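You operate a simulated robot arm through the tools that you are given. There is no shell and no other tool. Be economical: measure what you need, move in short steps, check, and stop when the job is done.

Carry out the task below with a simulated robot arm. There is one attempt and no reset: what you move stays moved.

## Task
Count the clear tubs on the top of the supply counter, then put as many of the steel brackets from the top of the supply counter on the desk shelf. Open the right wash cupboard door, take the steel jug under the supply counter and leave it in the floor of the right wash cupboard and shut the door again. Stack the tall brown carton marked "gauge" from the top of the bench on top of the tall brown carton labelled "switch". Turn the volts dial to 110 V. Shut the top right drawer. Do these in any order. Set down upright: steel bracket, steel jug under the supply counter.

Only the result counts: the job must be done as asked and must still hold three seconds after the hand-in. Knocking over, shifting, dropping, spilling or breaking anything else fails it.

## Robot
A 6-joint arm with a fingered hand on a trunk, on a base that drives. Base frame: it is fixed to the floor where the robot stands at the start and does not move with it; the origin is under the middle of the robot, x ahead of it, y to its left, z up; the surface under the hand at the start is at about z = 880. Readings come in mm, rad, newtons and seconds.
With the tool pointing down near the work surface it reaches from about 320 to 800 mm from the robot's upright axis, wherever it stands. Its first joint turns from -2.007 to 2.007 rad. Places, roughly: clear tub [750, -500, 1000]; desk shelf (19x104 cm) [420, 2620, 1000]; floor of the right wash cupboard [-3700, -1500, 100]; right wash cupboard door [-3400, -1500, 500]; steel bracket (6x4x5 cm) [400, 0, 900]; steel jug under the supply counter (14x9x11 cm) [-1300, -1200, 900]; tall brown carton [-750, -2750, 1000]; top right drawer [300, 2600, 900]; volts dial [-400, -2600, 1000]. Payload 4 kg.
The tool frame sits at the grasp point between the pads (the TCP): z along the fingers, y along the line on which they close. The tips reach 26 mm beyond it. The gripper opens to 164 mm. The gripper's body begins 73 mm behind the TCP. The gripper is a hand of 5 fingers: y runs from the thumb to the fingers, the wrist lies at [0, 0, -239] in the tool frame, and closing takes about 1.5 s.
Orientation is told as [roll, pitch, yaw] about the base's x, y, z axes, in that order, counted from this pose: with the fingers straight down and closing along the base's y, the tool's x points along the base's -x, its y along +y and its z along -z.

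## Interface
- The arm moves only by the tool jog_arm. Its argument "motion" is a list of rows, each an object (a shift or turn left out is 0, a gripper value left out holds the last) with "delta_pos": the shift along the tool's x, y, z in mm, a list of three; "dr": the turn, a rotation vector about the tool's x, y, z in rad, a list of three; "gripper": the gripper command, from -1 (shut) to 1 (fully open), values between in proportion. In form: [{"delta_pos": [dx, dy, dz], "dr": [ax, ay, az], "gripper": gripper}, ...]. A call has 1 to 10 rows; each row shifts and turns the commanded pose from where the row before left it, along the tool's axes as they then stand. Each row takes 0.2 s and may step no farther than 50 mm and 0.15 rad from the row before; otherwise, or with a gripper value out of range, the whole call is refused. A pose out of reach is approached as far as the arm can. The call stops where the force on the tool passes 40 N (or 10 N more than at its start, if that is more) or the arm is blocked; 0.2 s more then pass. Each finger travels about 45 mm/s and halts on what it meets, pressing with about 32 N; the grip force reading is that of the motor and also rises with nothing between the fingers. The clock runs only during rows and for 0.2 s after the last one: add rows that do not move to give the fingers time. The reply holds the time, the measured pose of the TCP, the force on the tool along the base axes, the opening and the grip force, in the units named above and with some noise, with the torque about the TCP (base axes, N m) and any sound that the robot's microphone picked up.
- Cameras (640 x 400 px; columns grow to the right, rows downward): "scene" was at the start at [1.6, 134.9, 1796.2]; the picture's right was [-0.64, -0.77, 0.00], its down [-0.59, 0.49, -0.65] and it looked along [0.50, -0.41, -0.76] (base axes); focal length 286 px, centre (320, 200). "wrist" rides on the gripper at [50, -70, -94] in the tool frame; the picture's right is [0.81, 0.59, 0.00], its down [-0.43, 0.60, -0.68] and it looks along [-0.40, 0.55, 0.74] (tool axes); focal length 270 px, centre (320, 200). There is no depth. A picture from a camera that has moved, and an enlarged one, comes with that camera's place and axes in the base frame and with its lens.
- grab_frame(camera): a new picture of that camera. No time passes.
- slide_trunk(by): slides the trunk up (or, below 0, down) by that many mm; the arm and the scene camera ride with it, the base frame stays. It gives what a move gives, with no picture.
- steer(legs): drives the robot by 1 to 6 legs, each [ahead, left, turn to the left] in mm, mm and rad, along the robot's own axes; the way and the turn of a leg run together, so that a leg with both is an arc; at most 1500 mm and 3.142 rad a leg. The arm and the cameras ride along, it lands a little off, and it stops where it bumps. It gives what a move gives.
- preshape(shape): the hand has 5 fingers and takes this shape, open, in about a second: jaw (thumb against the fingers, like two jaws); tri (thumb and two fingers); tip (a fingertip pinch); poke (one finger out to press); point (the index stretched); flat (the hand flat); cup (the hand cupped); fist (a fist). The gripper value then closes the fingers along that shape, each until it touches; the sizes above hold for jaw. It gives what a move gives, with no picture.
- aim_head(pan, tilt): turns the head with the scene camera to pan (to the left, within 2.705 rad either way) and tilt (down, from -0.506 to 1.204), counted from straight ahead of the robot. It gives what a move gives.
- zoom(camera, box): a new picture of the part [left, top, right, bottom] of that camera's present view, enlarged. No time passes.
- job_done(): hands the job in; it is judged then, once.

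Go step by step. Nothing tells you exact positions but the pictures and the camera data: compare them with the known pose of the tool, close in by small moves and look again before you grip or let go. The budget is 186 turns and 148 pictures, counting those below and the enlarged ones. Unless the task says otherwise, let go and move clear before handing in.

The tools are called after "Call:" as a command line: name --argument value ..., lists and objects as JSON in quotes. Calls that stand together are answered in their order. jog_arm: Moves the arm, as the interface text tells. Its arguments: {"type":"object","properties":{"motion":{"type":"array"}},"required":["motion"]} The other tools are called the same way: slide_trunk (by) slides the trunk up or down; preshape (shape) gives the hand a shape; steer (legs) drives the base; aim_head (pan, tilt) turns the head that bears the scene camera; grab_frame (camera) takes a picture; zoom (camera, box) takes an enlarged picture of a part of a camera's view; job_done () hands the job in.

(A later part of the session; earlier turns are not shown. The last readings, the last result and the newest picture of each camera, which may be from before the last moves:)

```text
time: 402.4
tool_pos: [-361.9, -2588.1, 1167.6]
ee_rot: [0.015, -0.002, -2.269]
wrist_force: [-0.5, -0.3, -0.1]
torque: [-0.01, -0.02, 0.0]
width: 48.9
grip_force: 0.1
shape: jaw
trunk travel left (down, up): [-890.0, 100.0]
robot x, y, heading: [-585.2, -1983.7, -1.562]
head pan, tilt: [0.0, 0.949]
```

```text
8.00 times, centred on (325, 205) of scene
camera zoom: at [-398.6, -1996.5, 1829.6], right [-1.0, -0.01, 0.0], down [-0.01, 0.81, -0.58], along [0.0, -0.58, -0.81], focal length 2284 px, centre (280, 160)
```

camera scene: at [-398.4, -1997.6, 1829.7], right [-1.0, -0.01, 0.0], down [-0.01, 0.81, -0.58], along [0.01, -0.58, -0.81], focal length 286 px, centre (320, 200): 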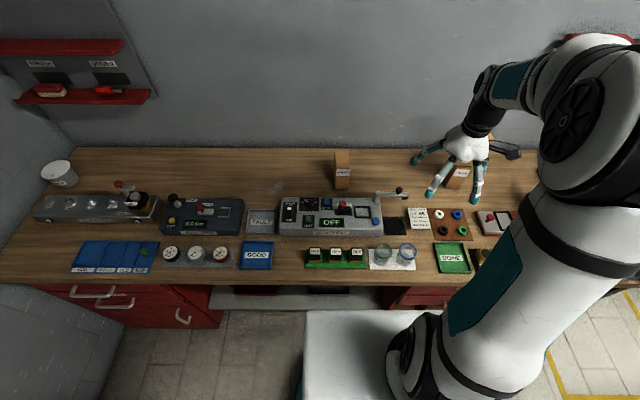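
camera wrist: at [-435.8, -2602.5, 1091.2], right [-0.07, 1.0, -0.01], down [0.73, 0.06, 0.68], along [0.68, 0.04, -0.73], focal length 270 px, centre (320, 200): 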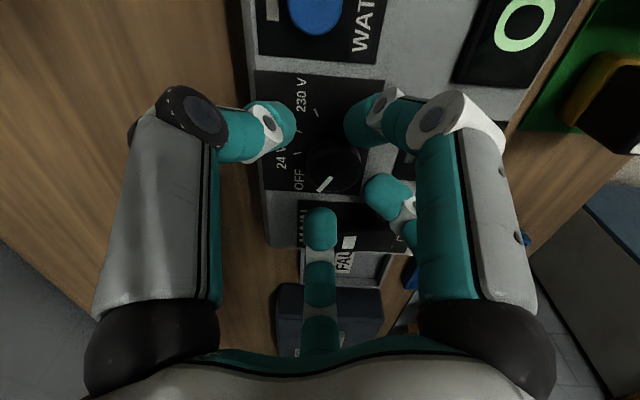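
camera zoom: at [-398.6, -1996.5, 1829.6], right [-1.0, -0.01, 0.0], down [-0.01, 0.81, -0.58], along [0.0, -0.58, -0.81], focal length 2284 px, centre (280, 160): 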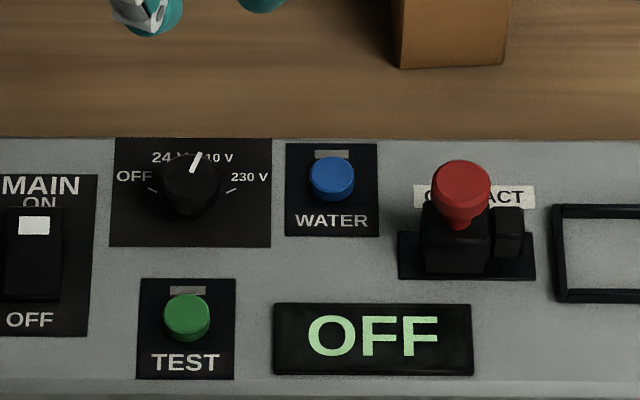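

The dial points at 110 V. Next, the jug: I retract the hand, drive along, and turn to face the middle table from the bench side.

Call:
jog_arm --motion '[{"delta_pos": [2, -43, -8], "gripper": 1}, {"delta_pos": [2, -43, -8]}, {"delta_pos": [2, -43, -8]}, {"delta_pos": [2, -43, -8]}, {"delta_pos": [2, -43, -8]}, {"delta_pos": [2, -43, -8]}, {"delta_pos": [0, -43, -8]}]'

Call:
steer --legs '[[-100, -650, 0], [0, 0, 3.13]]'

Call:
aim_head --pan -0.05 --tilt 0.7

Call:
grab_frame --camera "scene"

```text
time: 404.0
tool_pos: [-583.7, -2380.9, 1221.3]
ee_rot: [0.018, -0.003, -2.268]
wrist_force: [-0.7, 0.5, -0.3]
torque: [-0.01, -0.04, 0.0]
width: 163.9
grip_force: 0.2
shape: jaw
trunk travel left (down, up): [-890.0, 100.0]
robot x, y, heading: [-585.6, -1987.5, -1.555]
head pan, tilt: [0.0, 0.949]
```

```text
time: 415.0
tool_pos: [-1249.8, -1495.9, 1220.8]
ee_rot: [0.016, -0.005, 0.887]
wrist_force: [0.7, 0.5, -0.5]
torque: [0.01, 0.01, 0.02]
width: 164.0
grip_force: 0.1
shape: jaw
trunk travel left (down, up): [-890.0, 100.0]
robot x, y, heading: [-1242.0, -1894.7, 1.596]
head pan, tilt: [0.0, 0.949]
```

```text
time: 415.7
tool_pos: [-1247.3, -1495.7, 1221.0]
ee_rot: [0.017, -0.002, 0.886]
wrist_force: [-0.7, 0.1, 0.0]
torque: [-0.01, 0.03, -0.02]
width: 164.0
grip_force: 0.1
shape: jaw
trunk travel left (down, up): [-890.0, 100.0]
robot x, y, heading: [-1241.0, -1889.6, 1.594]
head pan, tilt: [-0.051, 0.7]
```

```text
21 pictures are left
camera scene: at [-1419.8, -1874.1, 1849.4], right [1.0, -0.03, 0.0], down [-0.02, -0.64, -0.76], along [0.02, 0.76, -0.64], focal length 286 px, centre (320, 200)
```

scene: 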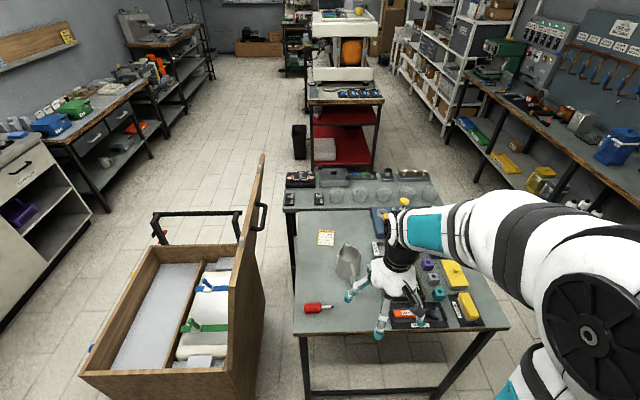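

Call:
zoom --camera "scene" --box '[315, 230, 395, 290]'

```text
6.67 times, centred on (355, 260) of scene
camera zoom: at [-1419.8, -1874.1, 1849.4], right [1.0, -0.03, 0.0], down [-0.02, -0.64, -0.76], along [0.02, 0.76, -0.64], focal length 1903 px, centre (87, -200)
```

zoom: 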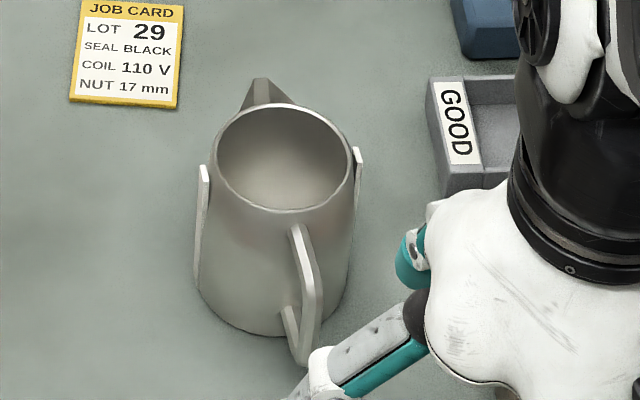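

The jug's handle points toward me and the spout away; I'll grip its body from the sides, from above. Centre about (-1287,-1178).

Call:
jog_arm --motion '[{"dr": [0, 0, -0.13]}, {"dr": [0, 0, -0.13]}, {"dr": [0, 0, -0.13]}, {"dr": [0, 0, -0.13]}, {"dr": [0, 0, -0.13]}, {"dr": [0, 0, -0.13]}]'

Call:
jog_arm --motion '[{"delta_pos": [-45.7, 1.3, 0]}, {"delta_pos": [-45.7, 1.3, 0]}, {"delta_pos": [-45.7, 1.3, 0]}, {"delta_pos": [-45.7, 1.3, 0]}, {"delta_pos": [-45.7, 1.3, 0]}, {"delta_pos": [-45.7, 1.3, 0]}, {"delta_pos": [-45.7, 1.3, 0]}, {"delta_pos": [0, 0, 45]}, {"delta_pos": [0, 0, 45]}]'

Call:
grab_frame --camera "wrist"

```text
time: 417.1
tool_pos: [-1250.6, -1494.9, 1221.9]
ee_rot: [0.009, -0.015, 1.67]
wrist_force: [-0.5, 0.2, -0.8]
torque: [-0.03, 0.0, -0.01]
width: 163.9
grip_force: 0.0
shape: jaw
trunk travel left (down, up): [-890.0, 100.0]
robot x, y, heading: [-1242.9, -1894.2, 1.596]
head pan, tilt: [-0.051, 0.7]
```

```text
time: 419.1
tool_pos: [-1290.9, -1175.8, 1136.2]
ee_rot: [0.008, -0.014, 1.666]
wrist_force: [-0.1, 0.2, 0.4]
torque: [-0.02, 0.01, 0.0]
width: 163.7
grip_force: 0.0
shape: jaw
trunk travel left (down, up): [-890.0, 100.0]
robot x, y, heading: [-1241.0, -1895.2, 1.59]
head pan, tilt: [-0.051, 0.7]
```

```text
19 pictures are left
camera wrist: at [-1215.5, -1221.6, 1226.8], right [-0.51, -0.86, -0.01], down [-0.63, 0.36, 0.69], along [-0.59, 0.35, -0.73], focal length 270 px, centre (320, 200)
```

wrist: 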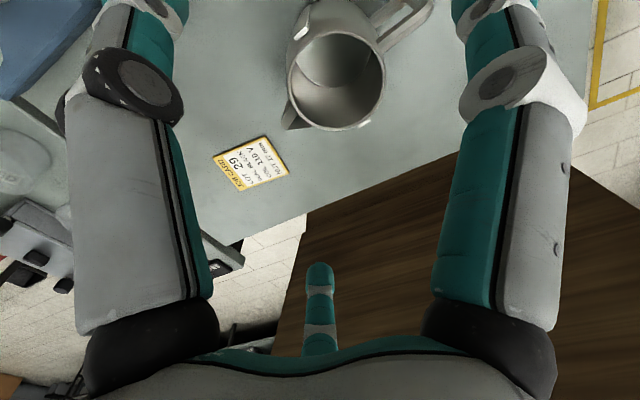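

Call:
jog_arm --motion '[{"delta_pos": [8, 1, 0], "dr": [0, 0, 0.1], "gripper": 0.65}, {"delta_pos": [0, 0, 45]}, {"delta_pos": [0, 0, 45]}, {"delta_pos": [0, 0, 45]}]'

Call:
grab_frame --camera "wrist"

```text
time: 420.1
tool_pos: [-1289.3, -1183.0, 998.4]
ee_rot: [0.012, -0.013, 1.566]
wrist_force: [-0.7, -0.6, 0.3]
torque: [-0.02, 0.0, -0.02]
width: 135.7
grip_force: 0.1
shape: jaw
trunk travel left (down, up): [-890.0, 100.0]
robot x, y, heading: [-1240.6, -1894.6, 1.596]
head pan, tilt: [-0.051, 0.7]
```

```text
18 pictures are left
camera wrist: at [-1218.5, -1236.0, 1089.0], right [-0.59, -0.81, -0.01], down [-0.59, 0.42, 0.69], along [-0.55, 0.41, -0.72], focal length 270 px, centre (320, 200)
```

wrist: 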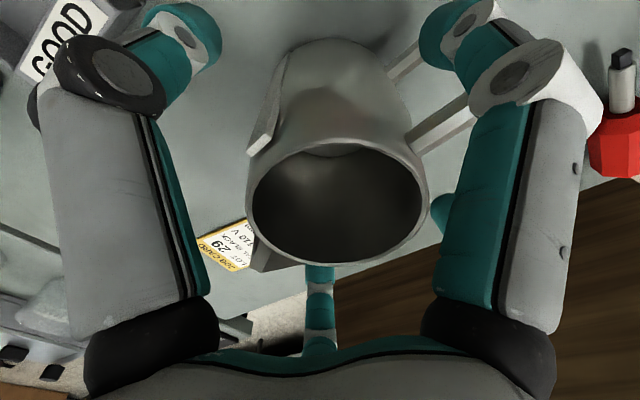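

Call:
jog_arm --motion '[{"delta_pos": [2, 9, 0]}, {"delta_pos": [0, 0, 28]}, {"delta_pos": [0, 0, 25]}, {"gripper": -1}, {}, {}, {}, {}, {}]'

Call:
jog_arm --motion '[{"delta_pos": [0, 0, -20]}, {"delta_pos": [0, 0, -40]}, {"delta_pos": [0, 0, -40]}, {"delta_pos": [0, 0, -40]}]'

Call:
grab_frame --camera "scene"

```text
time: 422.1
tool_pos: [-1299.2, -1185.3, 946.7]
ee_rot: [0.009, -0.014, 1.567]
wrist_force: [0.2, 1.3, 0.6]
torque: [0.16, 0.0, -0.05]
width: 82.9
grip_force: 32.1
shape: jaw
trunk travel left (down, up): [-890.0, 100.0]
robot x, y, heading: [-1237.5, -1897.0, 1.593]
head pan, tilt: [-0.051, 0.7]
```

```text
time: 423.1
tool_pos: [-1298.1, -1187.2, 1087.9]
ee_rot: [0.01, -0.012, 1.568]
wrist_force: [0.6, -0.7, -1.7]
torque: [0.02, 0.0, -0.01]
width: 82.7
grip_force: 32.1
shape: jaw
trunk travel left (down, up): [-890.0, 100.0]
robot x, y, heading: [-1240.5, -1894.4, 1.594]
head pan, tilt: [-0.051, 0.7]
```

```text
17 pictures are left
camera scene: at [-1419.8, -1874.8, 1849.4], right [1.0, -0.03, 0.0], down [-0.02, -0.64, -0.77], along [0.02, 0.76, -0.64], focal length 286 px, centre (320, 200)
```

scene: 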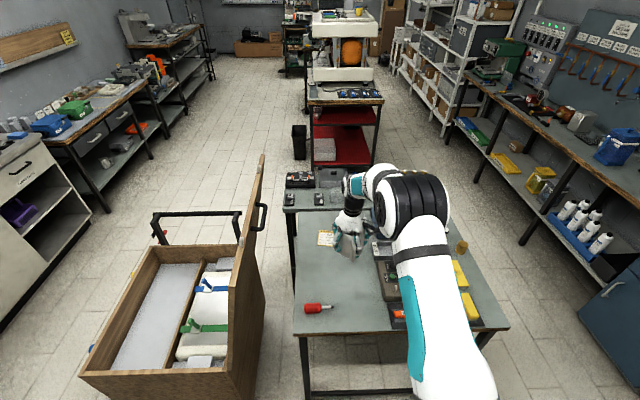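

The jug is in hand, but the door must be opened first with a free hand. I retract and drive around the wooden trolley toward the wash unit; I'll set the jug upright on the floor there meanwhile.

Call:
jog_arm --motion '[{"delta_pos": [48, 0, 0]}, {"delta_pos": [48, 0, 0]}, {"delta_pos": [48, 0, 0]}, {"delta_pos": [48, 0, 0]}, {"delta_pos": [48, 0, 0]}, {"delta_pos": [48, 0, 0]}]'

Call:
steer --legs '[[-70, 0, 0], [0, 0, 1.55]]'

Call:
steer --legs '[[1100, 0, 0]]'

Call:
aim_head --pan -0.35 --tilt 0.6

Call:
grab_frame --camera "scene"

```text
time: 424.5
tool_pos: [-1301.5, -1477.4, 1088.8]
ee_rot: [0.012, -0.017, 1.568]
wrist_force: [0.3, 0.3, -1.3]
torque: [0.07, 0.04, -0.01]
width: 82.6
grip_force: 31.9
shape: jaw
trunk travel left (down, up): [-890.0, 100.0]
robot x, y, heading: [-1241.7, -1892.3, 1.594]
head pan, tilt: [-0.051, 0.7]
```

```text
time: 429.3
tool_pos: [-1657.8, -2016.7, 1086.8]
ee_rot: [0.012, -0.014, 3.116]
wrist_force: [0.0, 0.7, -1.9]
torque: [0.01, 0.06, 0.03]
width: 82.8
grip_force: 31.4
shape: jaw
trunk travel left (down, up): [-890.0, 100.0]
robot x, y, heading: [-1237.4, -1961.1, 3.14]
head pan, tilt: [-0.051, 0.7]
```

```text
time: 434.9
tool_pos: [-2753.9, -2039.3, 1087.0]
ee_rot: [0.01, -0.014, 3.142]
wrist_force: [-0.2, -0.3, -1.7]
torque: [0.0, 0.01, -0.01]
width: 82.8
grip_force: 32.1
shape: jaw
trunk travel left (down, up): [-890.0, 100.0]
robot x, y, heading: [-2331.5, -1976.5, -3.114]
head pan, tilt: [-0.051, 0.7]
```

```text
time: 435.8
tool_pos: [-2755.0, -2038.8, 1086.7]
ee_rot: [0.01, -0.015, 3.141]
wrist_force: [0.1, 0.1, -2.8]
torque: [-0.03, 0.05, 0.02]
width: 83.0
grip_force: 32.0
shape: jaw
trunk travel left (down, up): [-890.0, 100.0]
robot x, y, heading: [-2338.3, -1981.5, -3.119]
head pan, tilt: [-0.351, 0.6]
```

```text
16 pictures are left
camera scene: at [-2353.2, -2134.2, 1858.0], right [0.32, 0.95, 0.0], down [0.54, -0.18, -0.82], along [-0.78, 0.26, -0.57], focal length 286 px, centre (320, 200)
```

scene: 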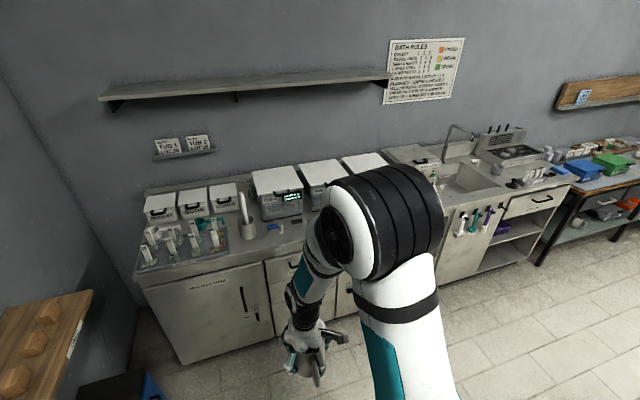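

The floor here is free and outside the door's swing. I lower the trunk and set the jug down upright.

Call:
slide_trunk --by -400

Call:
slide_trunk --by -400

Call:
jog_arm --motion '[{"delta_pos": [0, 0, 45]}, {"delta_pos": [0, 0, 45]}, {"delta_pos": [0, 0, 45]}, {"delta_pos": [0, 0, 40]}, {"delta_pos": [0, 0, 25]}]'

```text
time: 439.6
tool_pos: [-2754.2, -2039.1, 688.0]
ee_rot: [0.01, -0.014, 3.141]
wrist_force: [0.7, 0.0, -1.6]
torque: [0.0, 0.04, -0.01]
width: 83.0
grip_force: 31.7
shape: jaw
trunk travel left (down, up): [-490.0, 500.0]
robot x, y, heading: [-2335.2, -1980.2, -3.119]
head pan, tilt: [-0.351, 0.6]
```

```text
time: 443.4
tool_pos: [-2754.5, -2040.2, 286.6]
ee_rot: [0.01, -0.013, 3.142]
wrist_force: [-0.9, -0.4, -1.8]
torque: [-0.04, 0.02, 0.0]
width: 82.6
grip_force: 32.2
shape: jaw
trunk travel left (down, up): [-90.0, 900.0]
robot x, y, heading: [-2335.5, -1977.6, -3.114]
head pan, tilt: [-0.351, 0.6]
```

```text
time: 444.6
tool_pos: [-2754.6, -2041.1, 87.3]
ee_rot: [0.009, -0.012, 3.143]
wrist_force: [-1.1, 0.5, -1.6]
torque: [0.01, 0.05, -0.03]
width: 82.4
grip_force: 32.0
shape: jaw
trunk travel left (down, up): [-90.0, 900.0]
robot x, y, heading: [-2336.8, -1978.5, -3.12]
head pan, tilt: [-0.351, 0.6]
```

Call:
jog_arm --motion '[{"delta_pos": [0, 0, 8]}, {"delta_pos": [0, 0, 6]}, {"delta_pos": [0, 0, 5]}, {"delta_pos": [0, 0, 4]}, {"delta_pos": [0, 0, 3]}]'

```text
time: 445.8
tool_pos: [-2757.0, -2042.1, 66.0]
ee_rot: [0.012, -0.007, 3.141]
wrist_force: [0.5, -0.7, -2.3]
torque: [0.0, 0.04, -0.01]
width: 82.6
grip_force: 32.4
shape: jaw
out of reach, approached as far as the arm can: row 2
trunk travel left (down, up): [-90.0, 900.0]
robot x, y, heading: [-2335.6, -1976.1, -3.116]
head pan, tilt: [-0.351, 0.6]
```

Call:
jog_arm --motion '[{"delta_pos": [0, 0, 3]}, {"delta_pos": [0, 0, 3]}, {"delta_pos": [0, 0, 3]}, {"delta_pos": [0, 0, 3]}, {"delta_pos": [0, 0, 3]}]'

```text
time: 447.0
tool_pos: [-2761.2, -2042.2, 52.4]
ee_rot: [0.009, -0.005, 3.141]
wrist_force: [-0.1, 0.2, -2.7]
torque: [-0.01, 0.02, -0.02]
width: 82.4
grip_force: 32.0
shape: jaw
out of reach, approached as far as the arm can: row 3
trunk travel left (down, up): [-90.0, 900.0]
robot x, y, heading: [-2332.9, -1976.1, -3.118]
head pan, tilt: [-0.351, 0.6]
```

Call:
slide_trunk --by -25

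Call:
grab_frame --camera "wrist"

```text
time: 447.4
tool_pos: [-2763.1, -2043.0, 46.4]
ee_rot: [0.008, -0.007, 3.14]
wrist_force: [6.0, 1.1, 25.5]
torque: [-0.21, 0.67, 0.03]
width: 82.9
grip_force: 32.6
shape: jaw
trunk travel left (down, up): [-80.0, 910.0]
robot x, y, heading: [-2333.1, -1974.9, -3.117]
head pan, tilt: [-0.351, 0.6]
stopped: the force on the tool passed its limit at 65 N (the readings are from after the stop); the commanded pose is now the measured one
```

```text
15 pictures are left
camera wrist: at [-2710.4, -1972.5, 136.8], right [0.81, -0.59, 0.0], down [-0.43, -0.59, 0.69], along [-0.4, -0.55, -0.73], focal length 270 px, centre (320, 200)
```

wrist: 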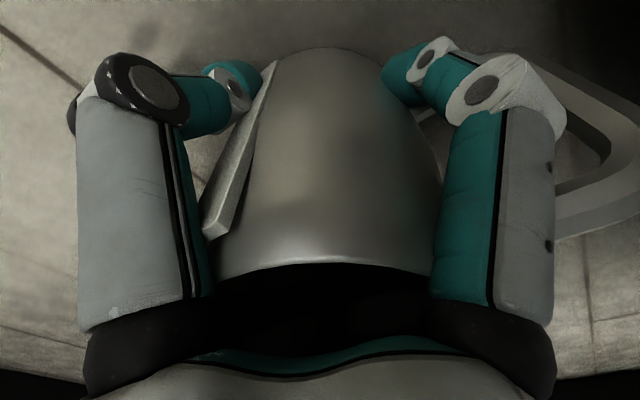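

Contact with the floor; the jug stands upright. I release and rise straight up.

Call:
jog_arm --motion '[{"delta_pos": [0, 0, -2], "gripper": 0.65}, {}, {}, {}, {}, {}, {"delta_pos": [0, 0, -40]}, {"delta_pos": [0, 0, -45]}, {"delta_pos": [0, 0, -45]}, {"delta_pos": [0, 0, -45]}]'

Call:
slide_trunk --by 300

Call:
steer --legs '[[0, -420, 0]]'

Call:
aim_head --pan 0.25 --tilt 0.6

Call:
grab_frame --camera "scene"

```text
time: 449.6
tool_pos: [-2761.4, -2041.9, 206.4]
ee_rot: [0.008, -0.006, 3.143]
wrist_force: [0.2, 0.4, -0.4]
torque: [-0.01, 0.0, -0.01]
width: 135.0
grip_force: 0.1
shape: jaw
out of reach, approached as far as the arm can: row 7
trunk travel left (down, up): [-80.0, 910.0]
robot x, y, heading: [-2335.9, -1978.6, -3.119]
head pan, tilt: [-0.351, 0.6]
```

```text
time: 452.6
tool_pos: [-2760.6, -2040.9, 506.3]
ee_rot: [0.009, -0.006, 3.139]
wrist_force: [0.0, 0.1, 0.8]
torque: [0.04, 0.0, 0.0]
width: 134.9
grip_force: 0.0
shape: jaw
trunk travel left (down, up): [-380.0, 610.0]
robot x, y, heading: [-2332.5, -1979.8, -3.117]
head pan, tilt: [-0.351, 0.6]
```

```text
time: 454.3
tool_pos: [-2769.1, -1831.7, 506.4]
ee_rot: [0.008, -0.005, 3.126]
wrist_force: [0.1, -0.8, 0.1]
torque: [-0.01, 0.04, 0.02]
width: 135.3
grip_force: 0.0
shape: jaw
trunk travel left (down, up): [-380.0, 610.0]
robot x, y, heading: [-2340.1, -1777.4, -3.131]
head pan, tilt: [-0.351, 0.6]
stopped in leg 1: the robot was blocked; the commanded pose is now the measured one
```

```text
time: 455.3
tool_pos: [-2768.3, -1831.9, 506.5]
ee_rot: [0.009, -0.004, 3.127]
wrist_force: [0.0, -0.4, -0.1]
torque: [-0.01, -0.02, -0.02]
width: 135.2
grip_force: 0.1
shape: jaw
trunk travel left (down, up): [-380.0, 610.0]
robot x, y, heading: [-2339.8, -1774.0, -3.132]
head pan, tilt: [0.25, 0.6]
```

```text
14 pictures are left
camera scene: at [-2364.0, -1982.8, 1348.9], right [-0.26, 0.97, 0.0], down [0.55, 0.14, -0.83], along [-0.8, -0.21, -0.56], focal length 286 px, centre (320, 200)
```

scene: 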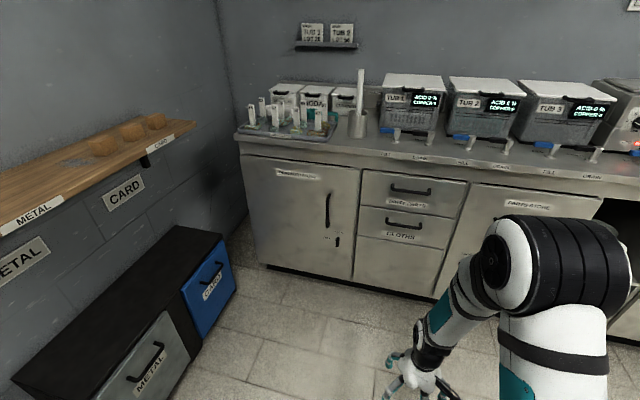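

The trolley blocks the way right here, and the jug would be in my path. I go back, pick the jug up again at its known spot, and take it further along.

Call:
steer --legs '[[0, 205, 0.012]]'

```text
time: 457.0
tool_pos: [-2764.0, -2041.7, 505.6]
ee_rot: [0.01, -0.003, 3.135]
wrist_force: [-0.2, 0.2, -0.8]
torque: [-0.01, -0.01, 0.0]
width: 135.0
grip_force: 0.0
shape: jaw
trunk travel left (down, up): [-380.0, 610.0]
robot x, y, heading: [-2341.3, -1977.3, -3.119]
head pan, tilt: [0.25, 0.6]
```

Call:
slide_trunk --by -300

Call:
jog_arm --motion '[{"delta_pos": [0, 0, 45]}, {"delta_pos": [0, 0, 45]}, {"delta_pos": [0, 0, 45]}, {"delta_pos": [0, 0, 12]}, {"gripper": -1}, {}, {}, {}, {}, {}]'

Call:
slide_trunk --by 200

```text
time: 460.0
tool_pos: [-2764.1, -2042.0, 207.1]
ee_rot: [0.01, -0.003, 3.135]
wrist_force: [0.2, 0.3, -0.2]
torque: [-0.03, 0.01, 0.02]
width: 135.3
grip_force: 0.0
shape: jaw
trunk travel left (down, up): [-80.0, 910.0]
robot x, y, heading: [-2338.9, -1980.5, -3.124]
head pan, tilt: [0.25, 0.6]
```

```text
time: 462.2
tool_pos: [-2766.3, -2046.5, 57.3]
ee_rot: [0.008, -0.002, 3.137]
wrist_force: [-0.3, -0.4, -1.4]
torque: [-0.03, 0.09, 0.02]
width: 81.8
grip_force: 32.2
shape: jaw
trunk travel left (down, up): [-80.0, 910.0]
robot x, y, heading: [-2337.2, -1978.7, -3.118]
head pan, tilt: [0.25, 0.6]
```

```text
time: 464.3
tool_pos: [-2765.1, -2046.4, 259.5]
ee_rot: [0.006, -0.004, 3.135]
wrist_force: [-0.1, 0.8, -1.3]
torque: [-0.02, 0.03, 0.04]
width: 81.8
grip_force: 32.4
shape: jaw
trunk travel left (down, up): [-280.0, 710.0]
robot x, y, heading: [-2340.1, -1978.5, -3.123]
head pan, tilt: [0.25, 0.6]
```

Call:
steer --legs '[[470, 0, -0.02], [0, -400, 0]]'

```text
time: 469.3
tool_pos: [-3241.7, -1636.1, 258.5]
ee_rot: [0.008, -0.004, 3.107]
wrist_force: [-0.8, 0.5, -2.0]
torque: [0.03, 0.05, 0.01]
width: 81.6
grip_force: 32.4
shape: jaw
trunk travel left (down, up): [-280.0, 710.0]
robot x, y, heading: [-2814.0, -1580.3, 3.136]
head pan, tilt: [0.25, 0.6]
```

Call:
jog_arm --motion '[{"delta_pos": [28, 38, 0]}, {"delta_pos": [28, 38, 0]}, {"delta_pos": [28, 38, 0]}, {"delta_pos": [28, 38, 0]}, {"delta_pos": [28, 38, 0]}, {"delta_pos": [28, 38, 0]}, {"delta_pos": [28, 38, 0]}, {"delta_pos": [28, 38, 0]}, {"delta_pos": [28, 38, 0]}, {"delta_pos": [28, 38, 0]}]'

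Call:
slide_trunk --by -180

```text
time: 471.5
tool_pos: [-3013.9, -1995.5, 271.0]
ee_rot: [0.007, -0.004, 3.119]
wrist_force: [-0.7, -0.2, -2.6]
torque: [-0.01, 0.02, -0.03]
width: 81.2
grip_force: 32.2
shape: jaw
out of reach, approached as far as the arm can: row 1, 2, 3, 4, 6, 7
trunk travel left (down, up): [-280.0, 710.0]
robot x, y, heading: [-2811.5, -1578.4, 3.136]
head pan, tilt: [0.25, 0.6]
```

```text
time: 473.5
tool_pos: [-3014.9, -1995.8, 89.1]
ee_rot: [0.008, -0.003, 3.109]
wrist_force: [0.0, -0.7, -1.6]
torque: [-0.01, 0.02, 0.01]
width: 81.1
grip_force: 31.8
shape: jaw
trunk travel left (down, up): [-100.0, 890.0]
robot x, y, heading: [-2810.6, -1579.3, 3.136]
head pan, tilt: [0.25, 0.6]
```

Call:
jog_arm --motion '[{"delta_pos": [0, 0, 20]}, {"delta_pos": [0, 0, 6]}, {"delta_pos": [0, 0, 4]}, {"delta_pos": [0, 0, 3]}, {"delta_pos": [0, 0, 3]}]'

```text
time: 474.7
tool_pos: [-3014.4, -1995.7, 58.2]
ee_rot: [0.012, -0.005, 3.106]
wrist_force: [0.7, 4.5, 29.6]
torque: [0.58, -0.48, 0.12]
width: 81.6
grip_force: 32.1
shape: jaw
trunk travel left (down, up): [-100.0, 890.0]
robot x, y, heading: [-2814.7, -1582.3, 3.138]
head pan, tilt: [0.25, 0.6]
```

Call:
jog_arm --motion '[{"delta_pos": [0, 0, -2], "gripper": 0.65}, {}, {}, {}, {}, {}, {"delta_pos": [0, 0, -40]}, {"delta_pos": [0, 0, -45]}, {"delta_pos": [0, 0, -45]}, {"delta_pos": [0, 0, -45]}]'

Call:
slide_trunk --by 250

Call:
aim_head --pan 0.1 --tilt 0.75

Call:
grab_frame --camera "scene"

```text
time: 476.9
tool_pos: [-3011.9, -1992.2, 231.6]
ee_rot: [0.007, -0.003, 3.109]
wrist_force: [0.8, -0.3, 0.1]
torque: [-0.02, 0.01, 0.01]
width: 135.0
grip_force: 0.1
shape: jaw
trunk travel left (down, up): [-100.0, 890.0]
robot x, y, heading: [-2815.1, -1581.0, 3.135]
head pan, tilt: [0.25, 0.6]
```

```text
time: 479.4
tool_pos: [-3013.1, -1992.9, 481.5]
ee_rot: [0.006, -0.002, 3.108]
wrist_force: [0.8, 1.0, -0.5]
torque: [-0.02, 0.04, 0.02]
width: 135.2
grip_force: 0.0
shape: jaw
trunk travel left (down, up): [-350.0, 640.0]
robot x, y, heading: [-2809.2, -1581.2, 3.132]
head pan, tilt: [0.25, 0.6]
```

```text
time: 480.1
tool_pos: [-3011.6, -1992.1, 481.3]
ee_rot: [0.006, -0.003, 3.107]
wrist_force: [0.8, -0.5, 0.5]
torque: [0.02, -0.01, 0.01]
width: 135.2
grip_force: 0.0
shape: jaw
trunk travel left (down, up): [-350.0, 640.0]
robot x, y, heading: [-2811.0, -1579.3, 3.134]
head pan, tilt: [0.099, 0.75]
```

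```text
13 pictures are left
camera scene: at [-2834.9, -1775.1, 1306.0], right [-0.09, 1.0, 0.0], down [0.68, 0.06, -0.73], along [-0.73, -0.07, -0.68], focal length 286 px, centre (320, 200)
```

scene: 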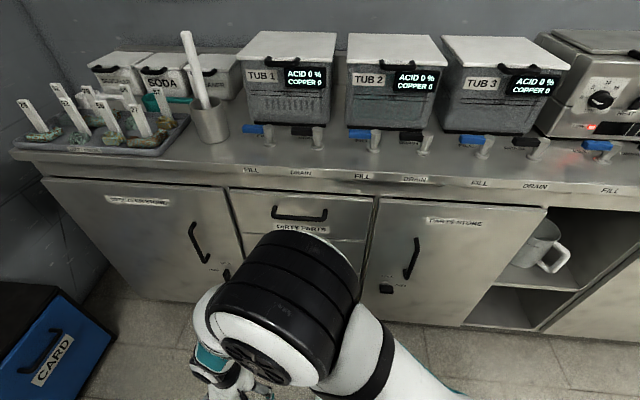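

Call:
zoom --camera "scene" --box '[350, 200, 500, 320]'

```text
3.33 times, centred on (425, 260) of scene
camera zoom: at [-2834.9, -1775.1, 1306.0], right [-0.09, 1.0, 0.0], down [0.68, 0.06, -0.73], along [-0.73, -0.07, -0.68], focal length 952 px, centre (-30, 0)
```

zoom: 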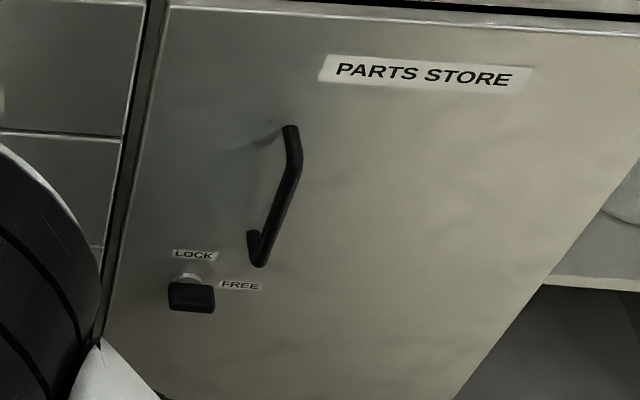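

The door has a latch marked LOCK/FREE and a vertical bar handle at about (-3370,-1547, 480–680). I back off a little, bring the hand in front of the handle and tilt it forward.

Call:
jog_arm --motion '[{"delta_pos": [-18.8, -44.5, -10.9], "gripper": 0}, {"delta_pos": [-18.8, -44.5, -10.9]}, {"delta_pos": [-18.8, -44.5, -10.9]}, {"delta_pos": [-18.8, -44.5, -10.9]}, {"delta_pos": [-18.8, -44.5, -10.9]}, {"delta_pos": [-18.8, -44.5, -10.9]}, {"delta_pos": [-18.8, -44.5, -10.9]}, {"delta_pos": [-18.8, -44.5, -10.9]}, {"delta_pos": [-18.8, -44.5, -10.9]}, {"delta_pos": [-18.8, -44.5, -10.9]}]'

Call:
steer --legs '[[-90, 0, 0]]'

Call:
jog_arm --motion '[{"delta_pos": [-45, 0, 0]}, {"delta_pos": [-45, 0, 0]}, {"delta_pos": [-40, 0, 0]}]'

```text
time: 482.4
tool_pos: [-3198.7, -1549.2, 587.8]
ee_rot: [0.007, -0.003, 3.109]
wrist_force: [0.4, -0.6, -0.3]
torque: [-0.04, 0.03, 0.03]
width: 82.5
grip_force: 0.0
shape: jaw
out of reach, approached as far as the arm can: row 6, 7
trunk travel left (down, up): [-350.0, 640.0]
robot x, y, heading: [-2816.3, -1577.8, 3.137]
head pan, tilt: [0.099, 0.75]
```

```text
time: 483.4
tool_pos: [-3111.7, -1549.8, 587.2]
ee_rot: [0.007, -0.004, 3.106]
wrist_force: [0.0, -0.7, 0.4]
torque: [-0.03, -0.02, 0.0]
width: 82.6
grip_force: 0.0
shape: jaw
trunk travel left (down, up): [-350.0, 640.0]
robot x, y, heading: [-2723.8, -1585.7, 3.133]
head pan, tilt: [0.099, 0.75]
```

```text
time: 484.2
tool_pos: [-3241.4, -1543.9, 585.4]
ee_rot: [0.007, -0.004, 3.106]
wrist_force: [0.1, -1.0, 0.2]
torque: [0.03, 0.04, 0.02]
width: 82.2
grip_force: 0.0
shape: jaw
trunk travel left (down, up): [-350.0, 640.0]
robot x, y, heading: [-2724.1, -1577.5, 3.131]
head pan, tilt: [0.099, 0.75]
```

Call:
jog_arm --motion '[{"dr": [0, -0.14, 0]}, {"dr": [0, -0.14, 0]}, {"dr": [0, -0.14, 0]}, {"dr": [0, -0.14, 0]}, {"dr": [0, -0.14, 0]}, {"dr": [0, -0.14, 0]}]'

Call:
grab_frame --camera "wrist"

```text
time: 485.6
tool_pos: [-3240.7, -1536.5, 589.5]
ee_rot: [-0.032, -0.742, 3.111]
wrist_force: [0.8, -0.1, -0.2]
torque: [0.0, 0.03, -0.03]
width: 82.3
grip_force: 0.1
shape: jaw
out of reach, approached as far as the arm can: row 4
trunk travel left (down, up): [-350.0, 640.0]
robot x, y, heading: [-2724.2, -1580.7, 3.135]
head pan, tilt: [0.099, 0.75]
```

```text
11 pictures are left
camera wrist: at [-3136.4, -1473.6, 624.5], right [0.57, -0.6, -0.56], down [0.11, -0.62, 0.78], along [-0.82, -0.5, -0.29], focal length 270 px, centre (320, 200)
```

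wrist: 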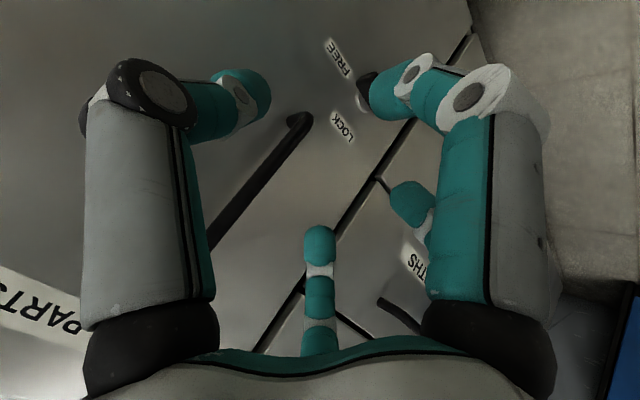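

The bar is seen at x≈-3370, y≈-1550. I move in around it and grip.

Call:
jog_arm --motion '[{"delta_pos": [-23.8, 3.4, 21.8]}, {"delta_pos": [-23.8, 3.4, 21.8]}, {"delta_pos": [-23.8, 3.4, 21.8]}, {"delta_pos": [-23.8, 3.4, 21.8]}, {"gripper": -1}, {}, {}, {}, {}]'

```text
time: 486.6
tool_pos: [-3351.1, -1543.4, 585.7]
ee_rot: [-0.03, -0.719, 3.108]
wrist_force: [30.5, 0.7, 5.5]
torque: [0.06, 0.94, -0.4]
width: 79.3
grip_force: 0.0
shape: jaw
trunk travel left (down, up): [-350.0, 640.0]
robot x, y, heading: [-2725.2, -1580.5, 3.135]
head pan, tilt: [0.099, 0.75]
stopped in row 4: the force on the tool passed its limit at 51 N (the readings are from after the stop); the commanded pose is now the measured one
```

Call:
jog_arm --motion '[{"delta_pos": [3, 0, -3], "gripper": -1}, {}, {}, {}, {}, {}]'

Call:
grab_frame --camera "wrist"

```text
time: 488.1
tool_pos: [-3353.9, -1540.7, 590.3]
ee_rot: [-0.031, -0.732, 3.106]
wrist_force: [-3.6, 21.4, -0.9]
torque: [0.11, 0.01, -0.03]
width: 3.8
grip_force: 31.8
shape: jaw
trunk travel left (down, up): [-350.0, 640.0]
robot x, y, heading: [-2724.9, -1580.8, 3.133]
head pan, tilt: [0.099, 0.75]
```

```text
10 pictures are left
camera wrist: at [-3250.6, -1478.2, 623.9], right [0.57, -0.61, -0.56], down [0.1, -0.62, 0.78], along [-0.82, -0.5, -0.29], focal length 270 px, centre (320, 200)
```

wrist: 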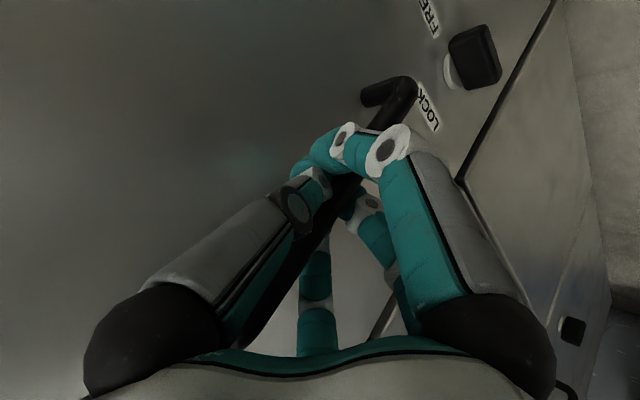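

Call:
jog_arm --motion '[{"delta_pos": [11, 0, -10]}, {"delta_pos": [11, 0, -10]}, {"delta_pos": [11, 0, -10]}, {"delta_pos": [11, 0, -10]}]'

```text
time: 488.5
tool_pos: [-3335.6, -1537.4, 587.7]
ee_rot: [-0.029, -0.734, 3.096]
wrist_force: [-2.3, 16.1, -2.6]
torque: [0.08, -0.01, 0.02]
width: 3.1
grip_force: 32.6
shape: jaw
trunk travel left (down, up): [-350.0, 640.0]
robot x, y, heading: [-2722.2, -1580.5, 3.131]
head pan, tilt: [0.099, 0.75]
stopped in row 2: the force on the tool passed its limit at 42 N (the readings are from after the stop); the commanded pose is now the measured one
```

Call:
jog_arm --motion '[{"delta_pos": [4, 0, -3.6]}, {"delta_pos": [4, 0, -3.6]}, {"delta_pos": [4, 0, -3.6]}, {"delta_pos": [4, 0, -3.6]}, {"delta_pos": [4, 0, -3.6]}, {"delta_pos": [4, 0, -3.6]}]'

Call:
grab_frame --camera "wrist"

```text
time: 489.3
tool_pos: [-3321.4, -1536.0, 588.4]
ee_rot: [-0.028, -0.733, 3.089]
wrist_force: [-4.5, 14.9, -5.2]
torque: [0.06, 0.0, 0.01]
width: 3.0
grip_force: 32.1
shape: jaw
trunk travel left (down, up): [-350.0, 640.0]
robot x, y, heading: [-2725.3, -1579.2, 3.131]
head pan, tilt: [0.099, 0.75]
stopped in row 3: the force on the tool passed its limit at 42 N (the readings are from after the stop); the commanded pose is now the measured one
```

```text
9 pictures are left
camera wrist: at [-3217.5, -1474.1, 624.2], right [0.56, -0.62, -0.55], down [0.09, -0.62, 0.78], along [-0.82, -0.48, -0.29], focal length 270 px, centre (320, 200)
```

wrist: 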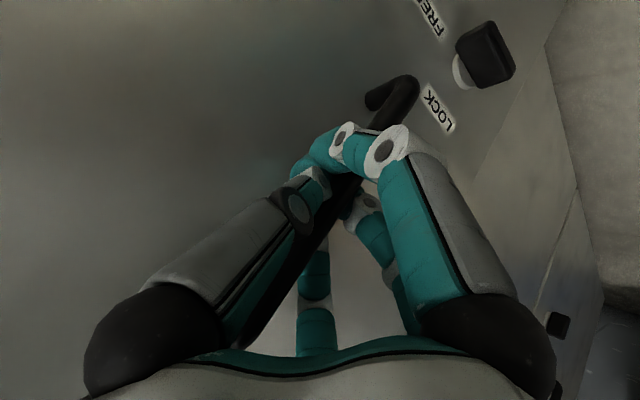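

The door is moving with the hand (the latch stays put in view while the camera recedes). I keep pulling slowly along the arc.

Call:
jog_arm --motion '[{"delta_pos": [0, -5, 0]}, {"delta_pos": [3.7, -1.5, -3.4]}, {"delta_pos": [3.7, -1.5, -3.4]}, {"delta_pos": [3.7, -1.5, -3.4]}, {"delta_pos": [3.7, -1.5, -3.4]}, {"delta_pos": [3.7, -1.5, -3.4]}, {"delta_pos": [3.7, -1.5, -3.4]}, {"delta_pos": [3.7, -1.5, -3.4]}, {"delta_pos": [3.7, -1.5, -3.4]}, {"delta_pos": [3.7, -1.5, -3.4]}]'

```text
time: 491.5
tool_pos: [-3278.4, -1520.4, 590.7]
ee_rot: [-0.029, -0.735, 3.092]
wrist_force: [-10.3, 23.5, -13.4]
torque: [0.08, 0.08, 0.02]
width: 2.9
grip_force: 31.9
shape: jaw
trunk travel left (down, up): [-350.0, 640.0]
robot x, y, heading: [-2723.7, -1577.8, 3.126]
head pan, tilt: [0.099, 0.75]
```

Call:
jog_arm --motion '[{"delta_pos": [0, -6, 0]}, {"delta_pos": [3.9, -2.2, -3.6]}, {"delta_pos": [3.9, -2.2, -3.6]}, {"delta_pos": [3.9, -2.2, -3.6]}, {"delta_pos": [3.9, -2.4, -3.6]}, {"delta_pos": [3.9, -2.5, -3.6]}, {"delta_pos": [3.9, -2.6, -3.6]}, {"delta_pos": [3.9, -2.8, -3.6]}, {"delta_pos": [3.9, -2.8, -3.6]}, {"delta_pos": [3.9, -3, -3.6]}]'

Call:
jog_arm --motion '[{"delta_pos": [3.7, -3, -3.4]}, {"delta_pos": [3.7, -3, -3.4]}, {"delta_pos": [3.7, -3.2, -3.4]}, {"delta_pos": [3.7, -3.4, -3.4]}, {"delta_pos": [3.7, -3.6, -3.4]}, {"delta_pos": [3.5, -3.8, -3.2]}, {"delta_pos": [3.5, -4, -3.2]}, {"delta_pos": [3.5, -4, -3.2]}]'

```text
time: 493.7
tool_pos: [-3229.1, -1495.7, 589.6]
ee_rot: [-0.03, -0.737, 3.096]
wrist_force: [-21.0, 26.9, -12.6]
torque: [-0.03, 0.97, 0.8]
width: 2.8
grip_force: 31.7
shape: jaw
trunk travel left (down, up): [-350.0, 640.0]
robot x, y, heading: [-2725.5, -1579.1, 3.127]
head pan, tilt: [0.099, 0.75]
```

```text
time: 495.5
tool_pos: [-3213.8, -1463.2, 586.6]
ee_rot: [-0.03, -0.733, 3.095]
wrist_force: [9.8, -12.3, -2.9]
torque: [-0.04, 0.31, 0.23]
width: 2.3
grip_force: 31.8
shape: jaw
out of reach, approached as far as the arm can: row 1, 2, 3, 4, 5, 6, 7, 8
trunk travel left (down, up): [-350.0, 640.0]
robot x, y, heading: [-2722.9, -1582.2, 3.127]
head pan, tilt: [0.099, 0.75]
```

Call:
steer --legs '[[-55, -40, 0]]'

Call:
grab_frame --camera "scene"

```text
time: 496.5
tool_pos: [-3162.0, -1421.5, 588.2]
ee_rot: [-0.029, -0.74, 3.09]
wrist_force: [-20.6, 17.1, 1.8]
torque: [-0.06, 0.14, -0.24]
width: 1.7
grip_force: 32.7
shape: jaw
trunk travel left (down, up): [-350.0, 640.0]
robot x, y, heading: [-2667.9, -1540.6, 3.131]
head pan, tilt: [0.099, 0.75]
```

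```text
8 pictures are left
camera scene: at [-2693.1, -1734.0, 1306.3], right [-0.08, 1.0, 0.0], down [0.68, 0.06, -0.73], along [-0.73, -0.06, -0.68], focal length 286 px, centre (320, 200)
```

scene: 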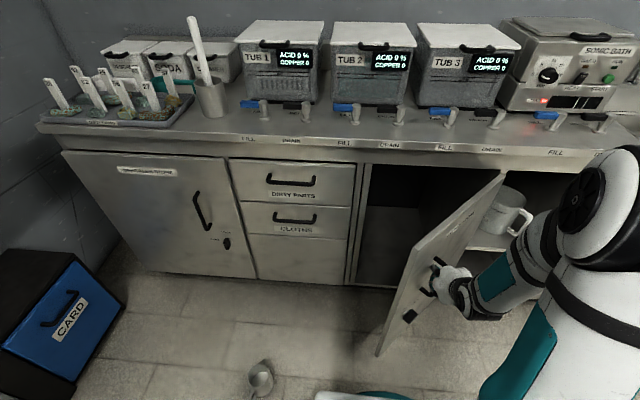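

The door is about 65° open and the jug stands safely at the left. I swing the door a bit further while still holding the handle.

Call:
jog_arm --motion '[{"delta_pos": [1.8, -6, -1.7]}, {"delta_pos": [1.8, -6, -1.7]}, {"delta_pos": [1.6, -6, -1.5]}, {"delta_pos": [1.4, -6, -1.3]}, {"delta_pos": [1.2, -6, -1.1]}, {"delta_pos": [1, -6, -0.9]}, {"delta_pos": [0.8, -6, -0.7]}, {"delta_pos": [0.6, -6, -0.5]}, {"delta_pos": [0.4, -6, -0.4]}, {"delta_pos": [0.2, -6, -0.2]}]'

```text
time: 498.7
tool_pos: [-3139.4, -1365.3, 589.5]
ee_rot: [-0.029, -0.737, 3.095]
wrist_force: [34.0, -18.7, 0.0]
torque: [0.59, 1.86, 0.94]
width: 1.4
grip_force: 32.2
shape: jaw
trunk travel left (down, up): [-350.0, 640.0]
robot x, y, heading: [-2669.5, -1542.3, 3.12]
head pan, tilt: [0.099, 0.75]
```

Call:
jog_arm --motion '[{"gripper": -0.3}, {}, {}, {"delta_pos": [0, 0, -25]}, {"delta_pos": [0, 0, -40]}, {"delta_pos": [0, 0, -40]}]'

```text
time: 499.9
tool_pos: [-3120.1, -1356.9, 614.6]
ee_rot: [-0.026, -0.717, 3.095]
wrist_force: [12.8, -7.4, -19.4]
torque: [0.94, 0.35, 0.66]
width: 56.3
grip_force: 0.0
shape: jaw
out of reach, approached as far as the arm can: row 4, 5
trunk travel left (down, up): [-350.0, 640.0]
robot x, y, heading: [-2669.7, -1540.6, 3.127]
head pan, tilt: [0.099, 0.75]
stopped in row 5: the force on the tool passed its limit at 52 N (the readings are from after the stop); the commanded pose is now the measured one
```

Call:
grab_frame --camera "wrist"

```text
7 pictures are left
camera wrist: at [-3016.6, -1294.2, 651.0], right [0.57, -0.61, -0.54], down [0.08, -0.62, 0.78], along [-0.82, -0.49, -0.3], focal length 270 px, centre (320, 200)
```

wrist: 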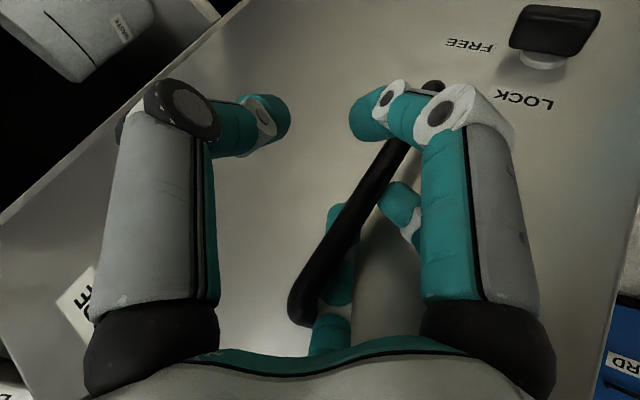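

The fingers are hooked behind the bar. I level the hand a bit and slide it out along the door toward its free edge.

Call:
jog_arm --motion '[{"dr": [0, 0.1, 0]}, {"dr": [0, 0.1, 0]}, {"dr": [0, 0.1, 0]}, {"delta_pos": [8, 4, -3.7]}, {"delta_pos": [8, 4, -3.7]}, {"delta_pos": [8, 4, -3.7]}, {"delta_pos": [8, 4, -3.7]}]'

```text
time: 500.5
tool_pos: [-3116.3, -1362.1, 612.5]
ee_rot: [-0.012, -0.534, 3.088]
wrist_force: [18.2, -12.1, -8.4]
torque: [0.86, 0.73, 1.1]
width: 57.1
grip_force: 0.1
shape: jaw
trunk travel left (down, up): [-350.0, 640.0]
robot x, y, heading: [-2667.0, -1540.6, 3.126]
head pan, tilt: [0.099, 0.75]
stopped in row 3: the force on the tool passed its limit at 48 N (the readings are from after the stop); the commanded pose is now the measured one
```

Call:
jog_arm --motion '[{"delta_pos": [7, 4, -4]}, {"delta_pos": [7, 4, -4]}, {"delta_pos": [7, 4, -4]}, {"delta_pos": [7, 4, -4]}, {"delta_pos": [7, 4, -4]}, {"delta_pos": [7, 4, -4]}]'

```text
time: 501.9
tool_pos: [-3098.6, -1369.5, 613.9]
ee_rot: [-0.014, -0.538, 3.085]
wrist_force: [-1.0, 0.6, 1.1]
torque: [-0.12, 0.03, -0.01]
width: 57.4
grip_force: 0.1
shape: jaw
out of reach, approached as far as the arm can: row 3, 4, 5, 6
trunk travel left (down, up): [-350.0, 640.0]
robot x, y, heading: [-2669.3, -1542.3, 3.127]
head pan, tilt: [0.099, 0.75]
```

Call:
jog_arm --motion '[{"dr": [0, 0.12, 0]}, {"dr": [0, 0.12, 0]}, {"delta_pos": [9, 5, -3]}, {"delta_pos": [9, 5, -3]}, {"delta_pos": [9, 5, -3]}, {"delta_pos": [9, 5, -3]}]'

```text
time: 503.3
tool_pos: [-3069.2, -1392.8, 611.2]
ee_rot: [0.005, -0.355, 3.086]
wrist_force: [-0.2, -0.5, 0.9]
torque: [0.03, -0.01, -0.03]
width: 57.5
grip_force: 0.0
shape: jaw
out of reach, approached as far as the arm can: row 2, 6
trunk travel left (down, up): [-350.0, 640.0]
robot x, y, heading: [-2671.4, -1539.5, 3.128]
head pan, tilt: [0.099, 0.75]
```

Call:
jog_arm --motion '[{"delta_pos": [3, -20, -1]}, {"delta_pos": [3, -25, -1]}]'

Call:
slide_trunk --by 320

Call:
grab_frame --camera "scene"

```text
time: 503.9
tool_pos: [-3059.7, -1349.6, 612.3]
ee_rot: [0.004, -0.357, 3.085]
wrist_force: [0.2, -0.1, 0.9]
torque: [0.01, 0.0, 0.0]
width: 57.4
grip_force: 0.1
shape: jaw
trunk travel left (down, up): [-350.0, 640.0]
robot x, y, heading: [-2670.2, -1539.4, 3.129]
head pan, tilt: [0.099, 0.75]
```

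```text
time: 507.1
tool_pos: [-3061.0, -1350.4, 932.6]
ee_rot: [0.003, -0.358, 3.084]
wrist_force: [0.7, 0.2, -0.4]
torque: [0.0, 0.03, -0.02]
width: 57.4
grip_force: 0.0
shape: jaw
trunk travel left (down, up): [-670.0, 320.0]
robot x, y, heading: [-2669.5, -1538.4, 3.126]
head pan, tilt: [0.099, 0.75]
```

```text
6 pictures are left
camera scene: at [-2691.6, -1735.2, 1626.0], right [-0.09, 1.0, 0.0], down [0.68, 0.06, -0.73], along [-0.73, -0.06, -0.68], focal length 286 px, centre (320, 200)
```

scene: 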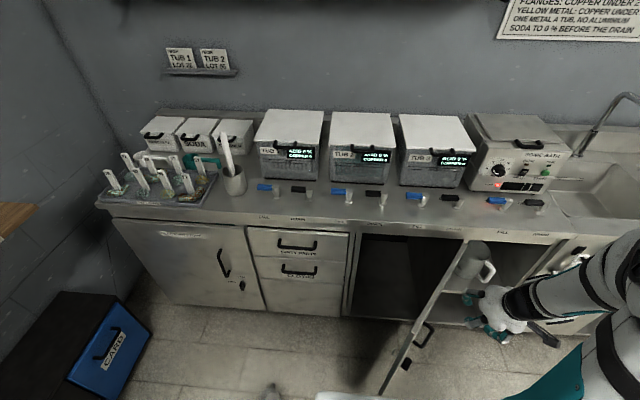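

Door about 65–70° open, hand free. I level the hand and carry it over to the jug's known place.

Call:
jog_arm --motion '[{"dr": [0, 0.12, 0], "gripper": 0.65}, {"dr": [0, 0.12, 0]}, {"dr": [0, 0.117, 0]}, {"delta_pos": [0, 49, 0]}, {"delta_pos": [0, 49, 0]}, {"delta_pos": [0, 49, 0]}, {"delta_pos": [0, 49, 0]}, {"delta_pos": [0, 49, 0]}, {"delta_pos": [0, 49, 0]}, {"delta_pos": [0, 49, 0]}]'

Call:
jog_arm --motion '[{"delta_pos": [5, 49, 0]}, {"delta_pos": [5, 49, 0]}, {"delta_pos": [5, 49, 0]}, {"delta_pos": [5, 49, 0]}, {"delta_pos": [5, 49, 0]}, {"delta_pos": [5, 49, 0]}]'

```text
time: 509.2
tool_pos: [-3072.7, -1633.3, 857.2]
ee_rot: [0.088, -0.193, 3.087]
wrist_force: [-0.1, -0.8, 0.4]
torque: [-0.04, 0.01, 0.0]
width: 135.1
grip_force: 0.0
shape: jaw
out of reach, approached as far as the arm can: row 2, 3, 5, 6, 7, 8, 9, 10
trunk travel left (down, up): [-670.0, 320.0]
robot x, y, heading: [-2664.5, -1538.7, 3.129]
head pan, tilt: [0.099, 0.75]
```

```text
time: 510.9
tool_pos: [-3082.7, -1895.8, 867.9]
ee_rot: [-0.094, -0.349, -2.713]
wrist_force: [0.2, 0.1, -0.3]
torque: [0.0, -0.02, 0.01]
width: 135.1
grip_force: 0.3
shape: jaw
out of reach, approached as far as the arm can: row 1, 2, 3, 4
trunk travel left (down, up): [-670.0, 320.0]
robot x, y, heading: [-2672.0, -1540.5, 3.129]
head pan, tilt: [0.099, 0.75]
stopped in row 6: the arm was blocked; the commanded pose is now the measured one
```

Call:
jog_arm --motion '[{"dr": [0, 0.12, 0]}, {"dr": [0, 0.12, 0]}, {"dr": [-0.09, 0.1, 0]}, {"dr": [0, 0, 0.15]}, {"dr": [0, 0, 0.15]}, {"dr": [0, 0, 0.15]}]'

```text
time: 512.2
tool_pos: [-3082.5, -1897.0, 868.4]
ee_rot: [0.005, -0.009, 3.087]
wrist_force: [0.4, 0.6, 1.1]
torque: [0.01, 0.0, 0.01]
width: 135.2
grip_force: 0.1
shape: jaw
trunk travel left (down, up): [-670.0, 320.0]
robot x, y, heading: [-2671.2, -1539.6, 3.128]
head pan, tilt: [0.099, 0.75]
```

Call:
jog_arm --motion '[{"delta_pos": [24.4, 31, 0]}, {"delta_pos": [24.4, 31, 0]}, {"delta_pos": [24.4, 31, 0]}]'

Call:
slide_trunk --by -400

Call:
slide_trunk --by -220

Call:
grab_frame --camera "wrist"

```text
time: 513.0
tool_pos: [-3017.1, -1994.3, 870.9]
ee_rot: [0.006, -0.01, 3.09]
wrist_force: [-0.2, 0.3, -0.1]
torque: [-0.04, -0.04, -0.01]
width: 134.9
grip_force: 0.1
shape: jaw
trunk travel left (down, up): [-670.0, 320.0]
robot x, y, heading: [-2669.2, -1538.7, 3.129]
head pan, tilt: [0.099, 0.75]
```

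```text
time: 516.9
tool_pos: [-3017.2, -1994.7, 470.4]
ee_rot: [0.004, -0.009, 3.091]
wrist_force: [0.2, -0.7, 0.0]
torque: [0.0, -0.01, 0.01]
width: 134.7
grip_force: 0.1
shape: jaw
trunk travel left (down, up): [-270.0, 720.0]
robot x, y, heading: [-2667.0, -1538.8, 3.127]
head pan, tilt: [0.099, 0.75]
```

```text
time: 519.2
tool_pos: [-3018.9, -1994.7, 250.4]
ee_rot: [0.004, -0.008, 3.088]
wrist_force: [0.3, 0.4, 0.1]
torque: [0.02, -0.02, 0.01]
width: 135.2
grip_force: 0.0
shape: jaw
trunk travel left (down, up): [-50.0, 940.0]
robot x, y, heading: [-2670.7, -1542.2, 3.125]
head pan, tilt: [0.099, 0.75]
```

```text
5 pictures are left
camera wrist: at [-2962.5, -1927.1, 341.8], right [0.78, -0.63, 0.0], down [-0.46, -0.57, 0.68], along [-0.43, -0.53, -0.73], focal length 270 px, centre (320, 200)
```

wrist: 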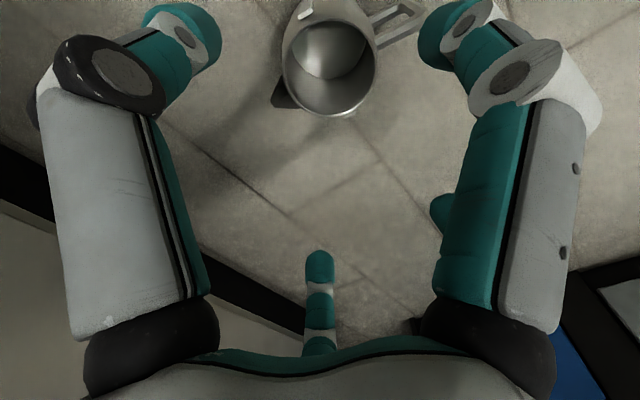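

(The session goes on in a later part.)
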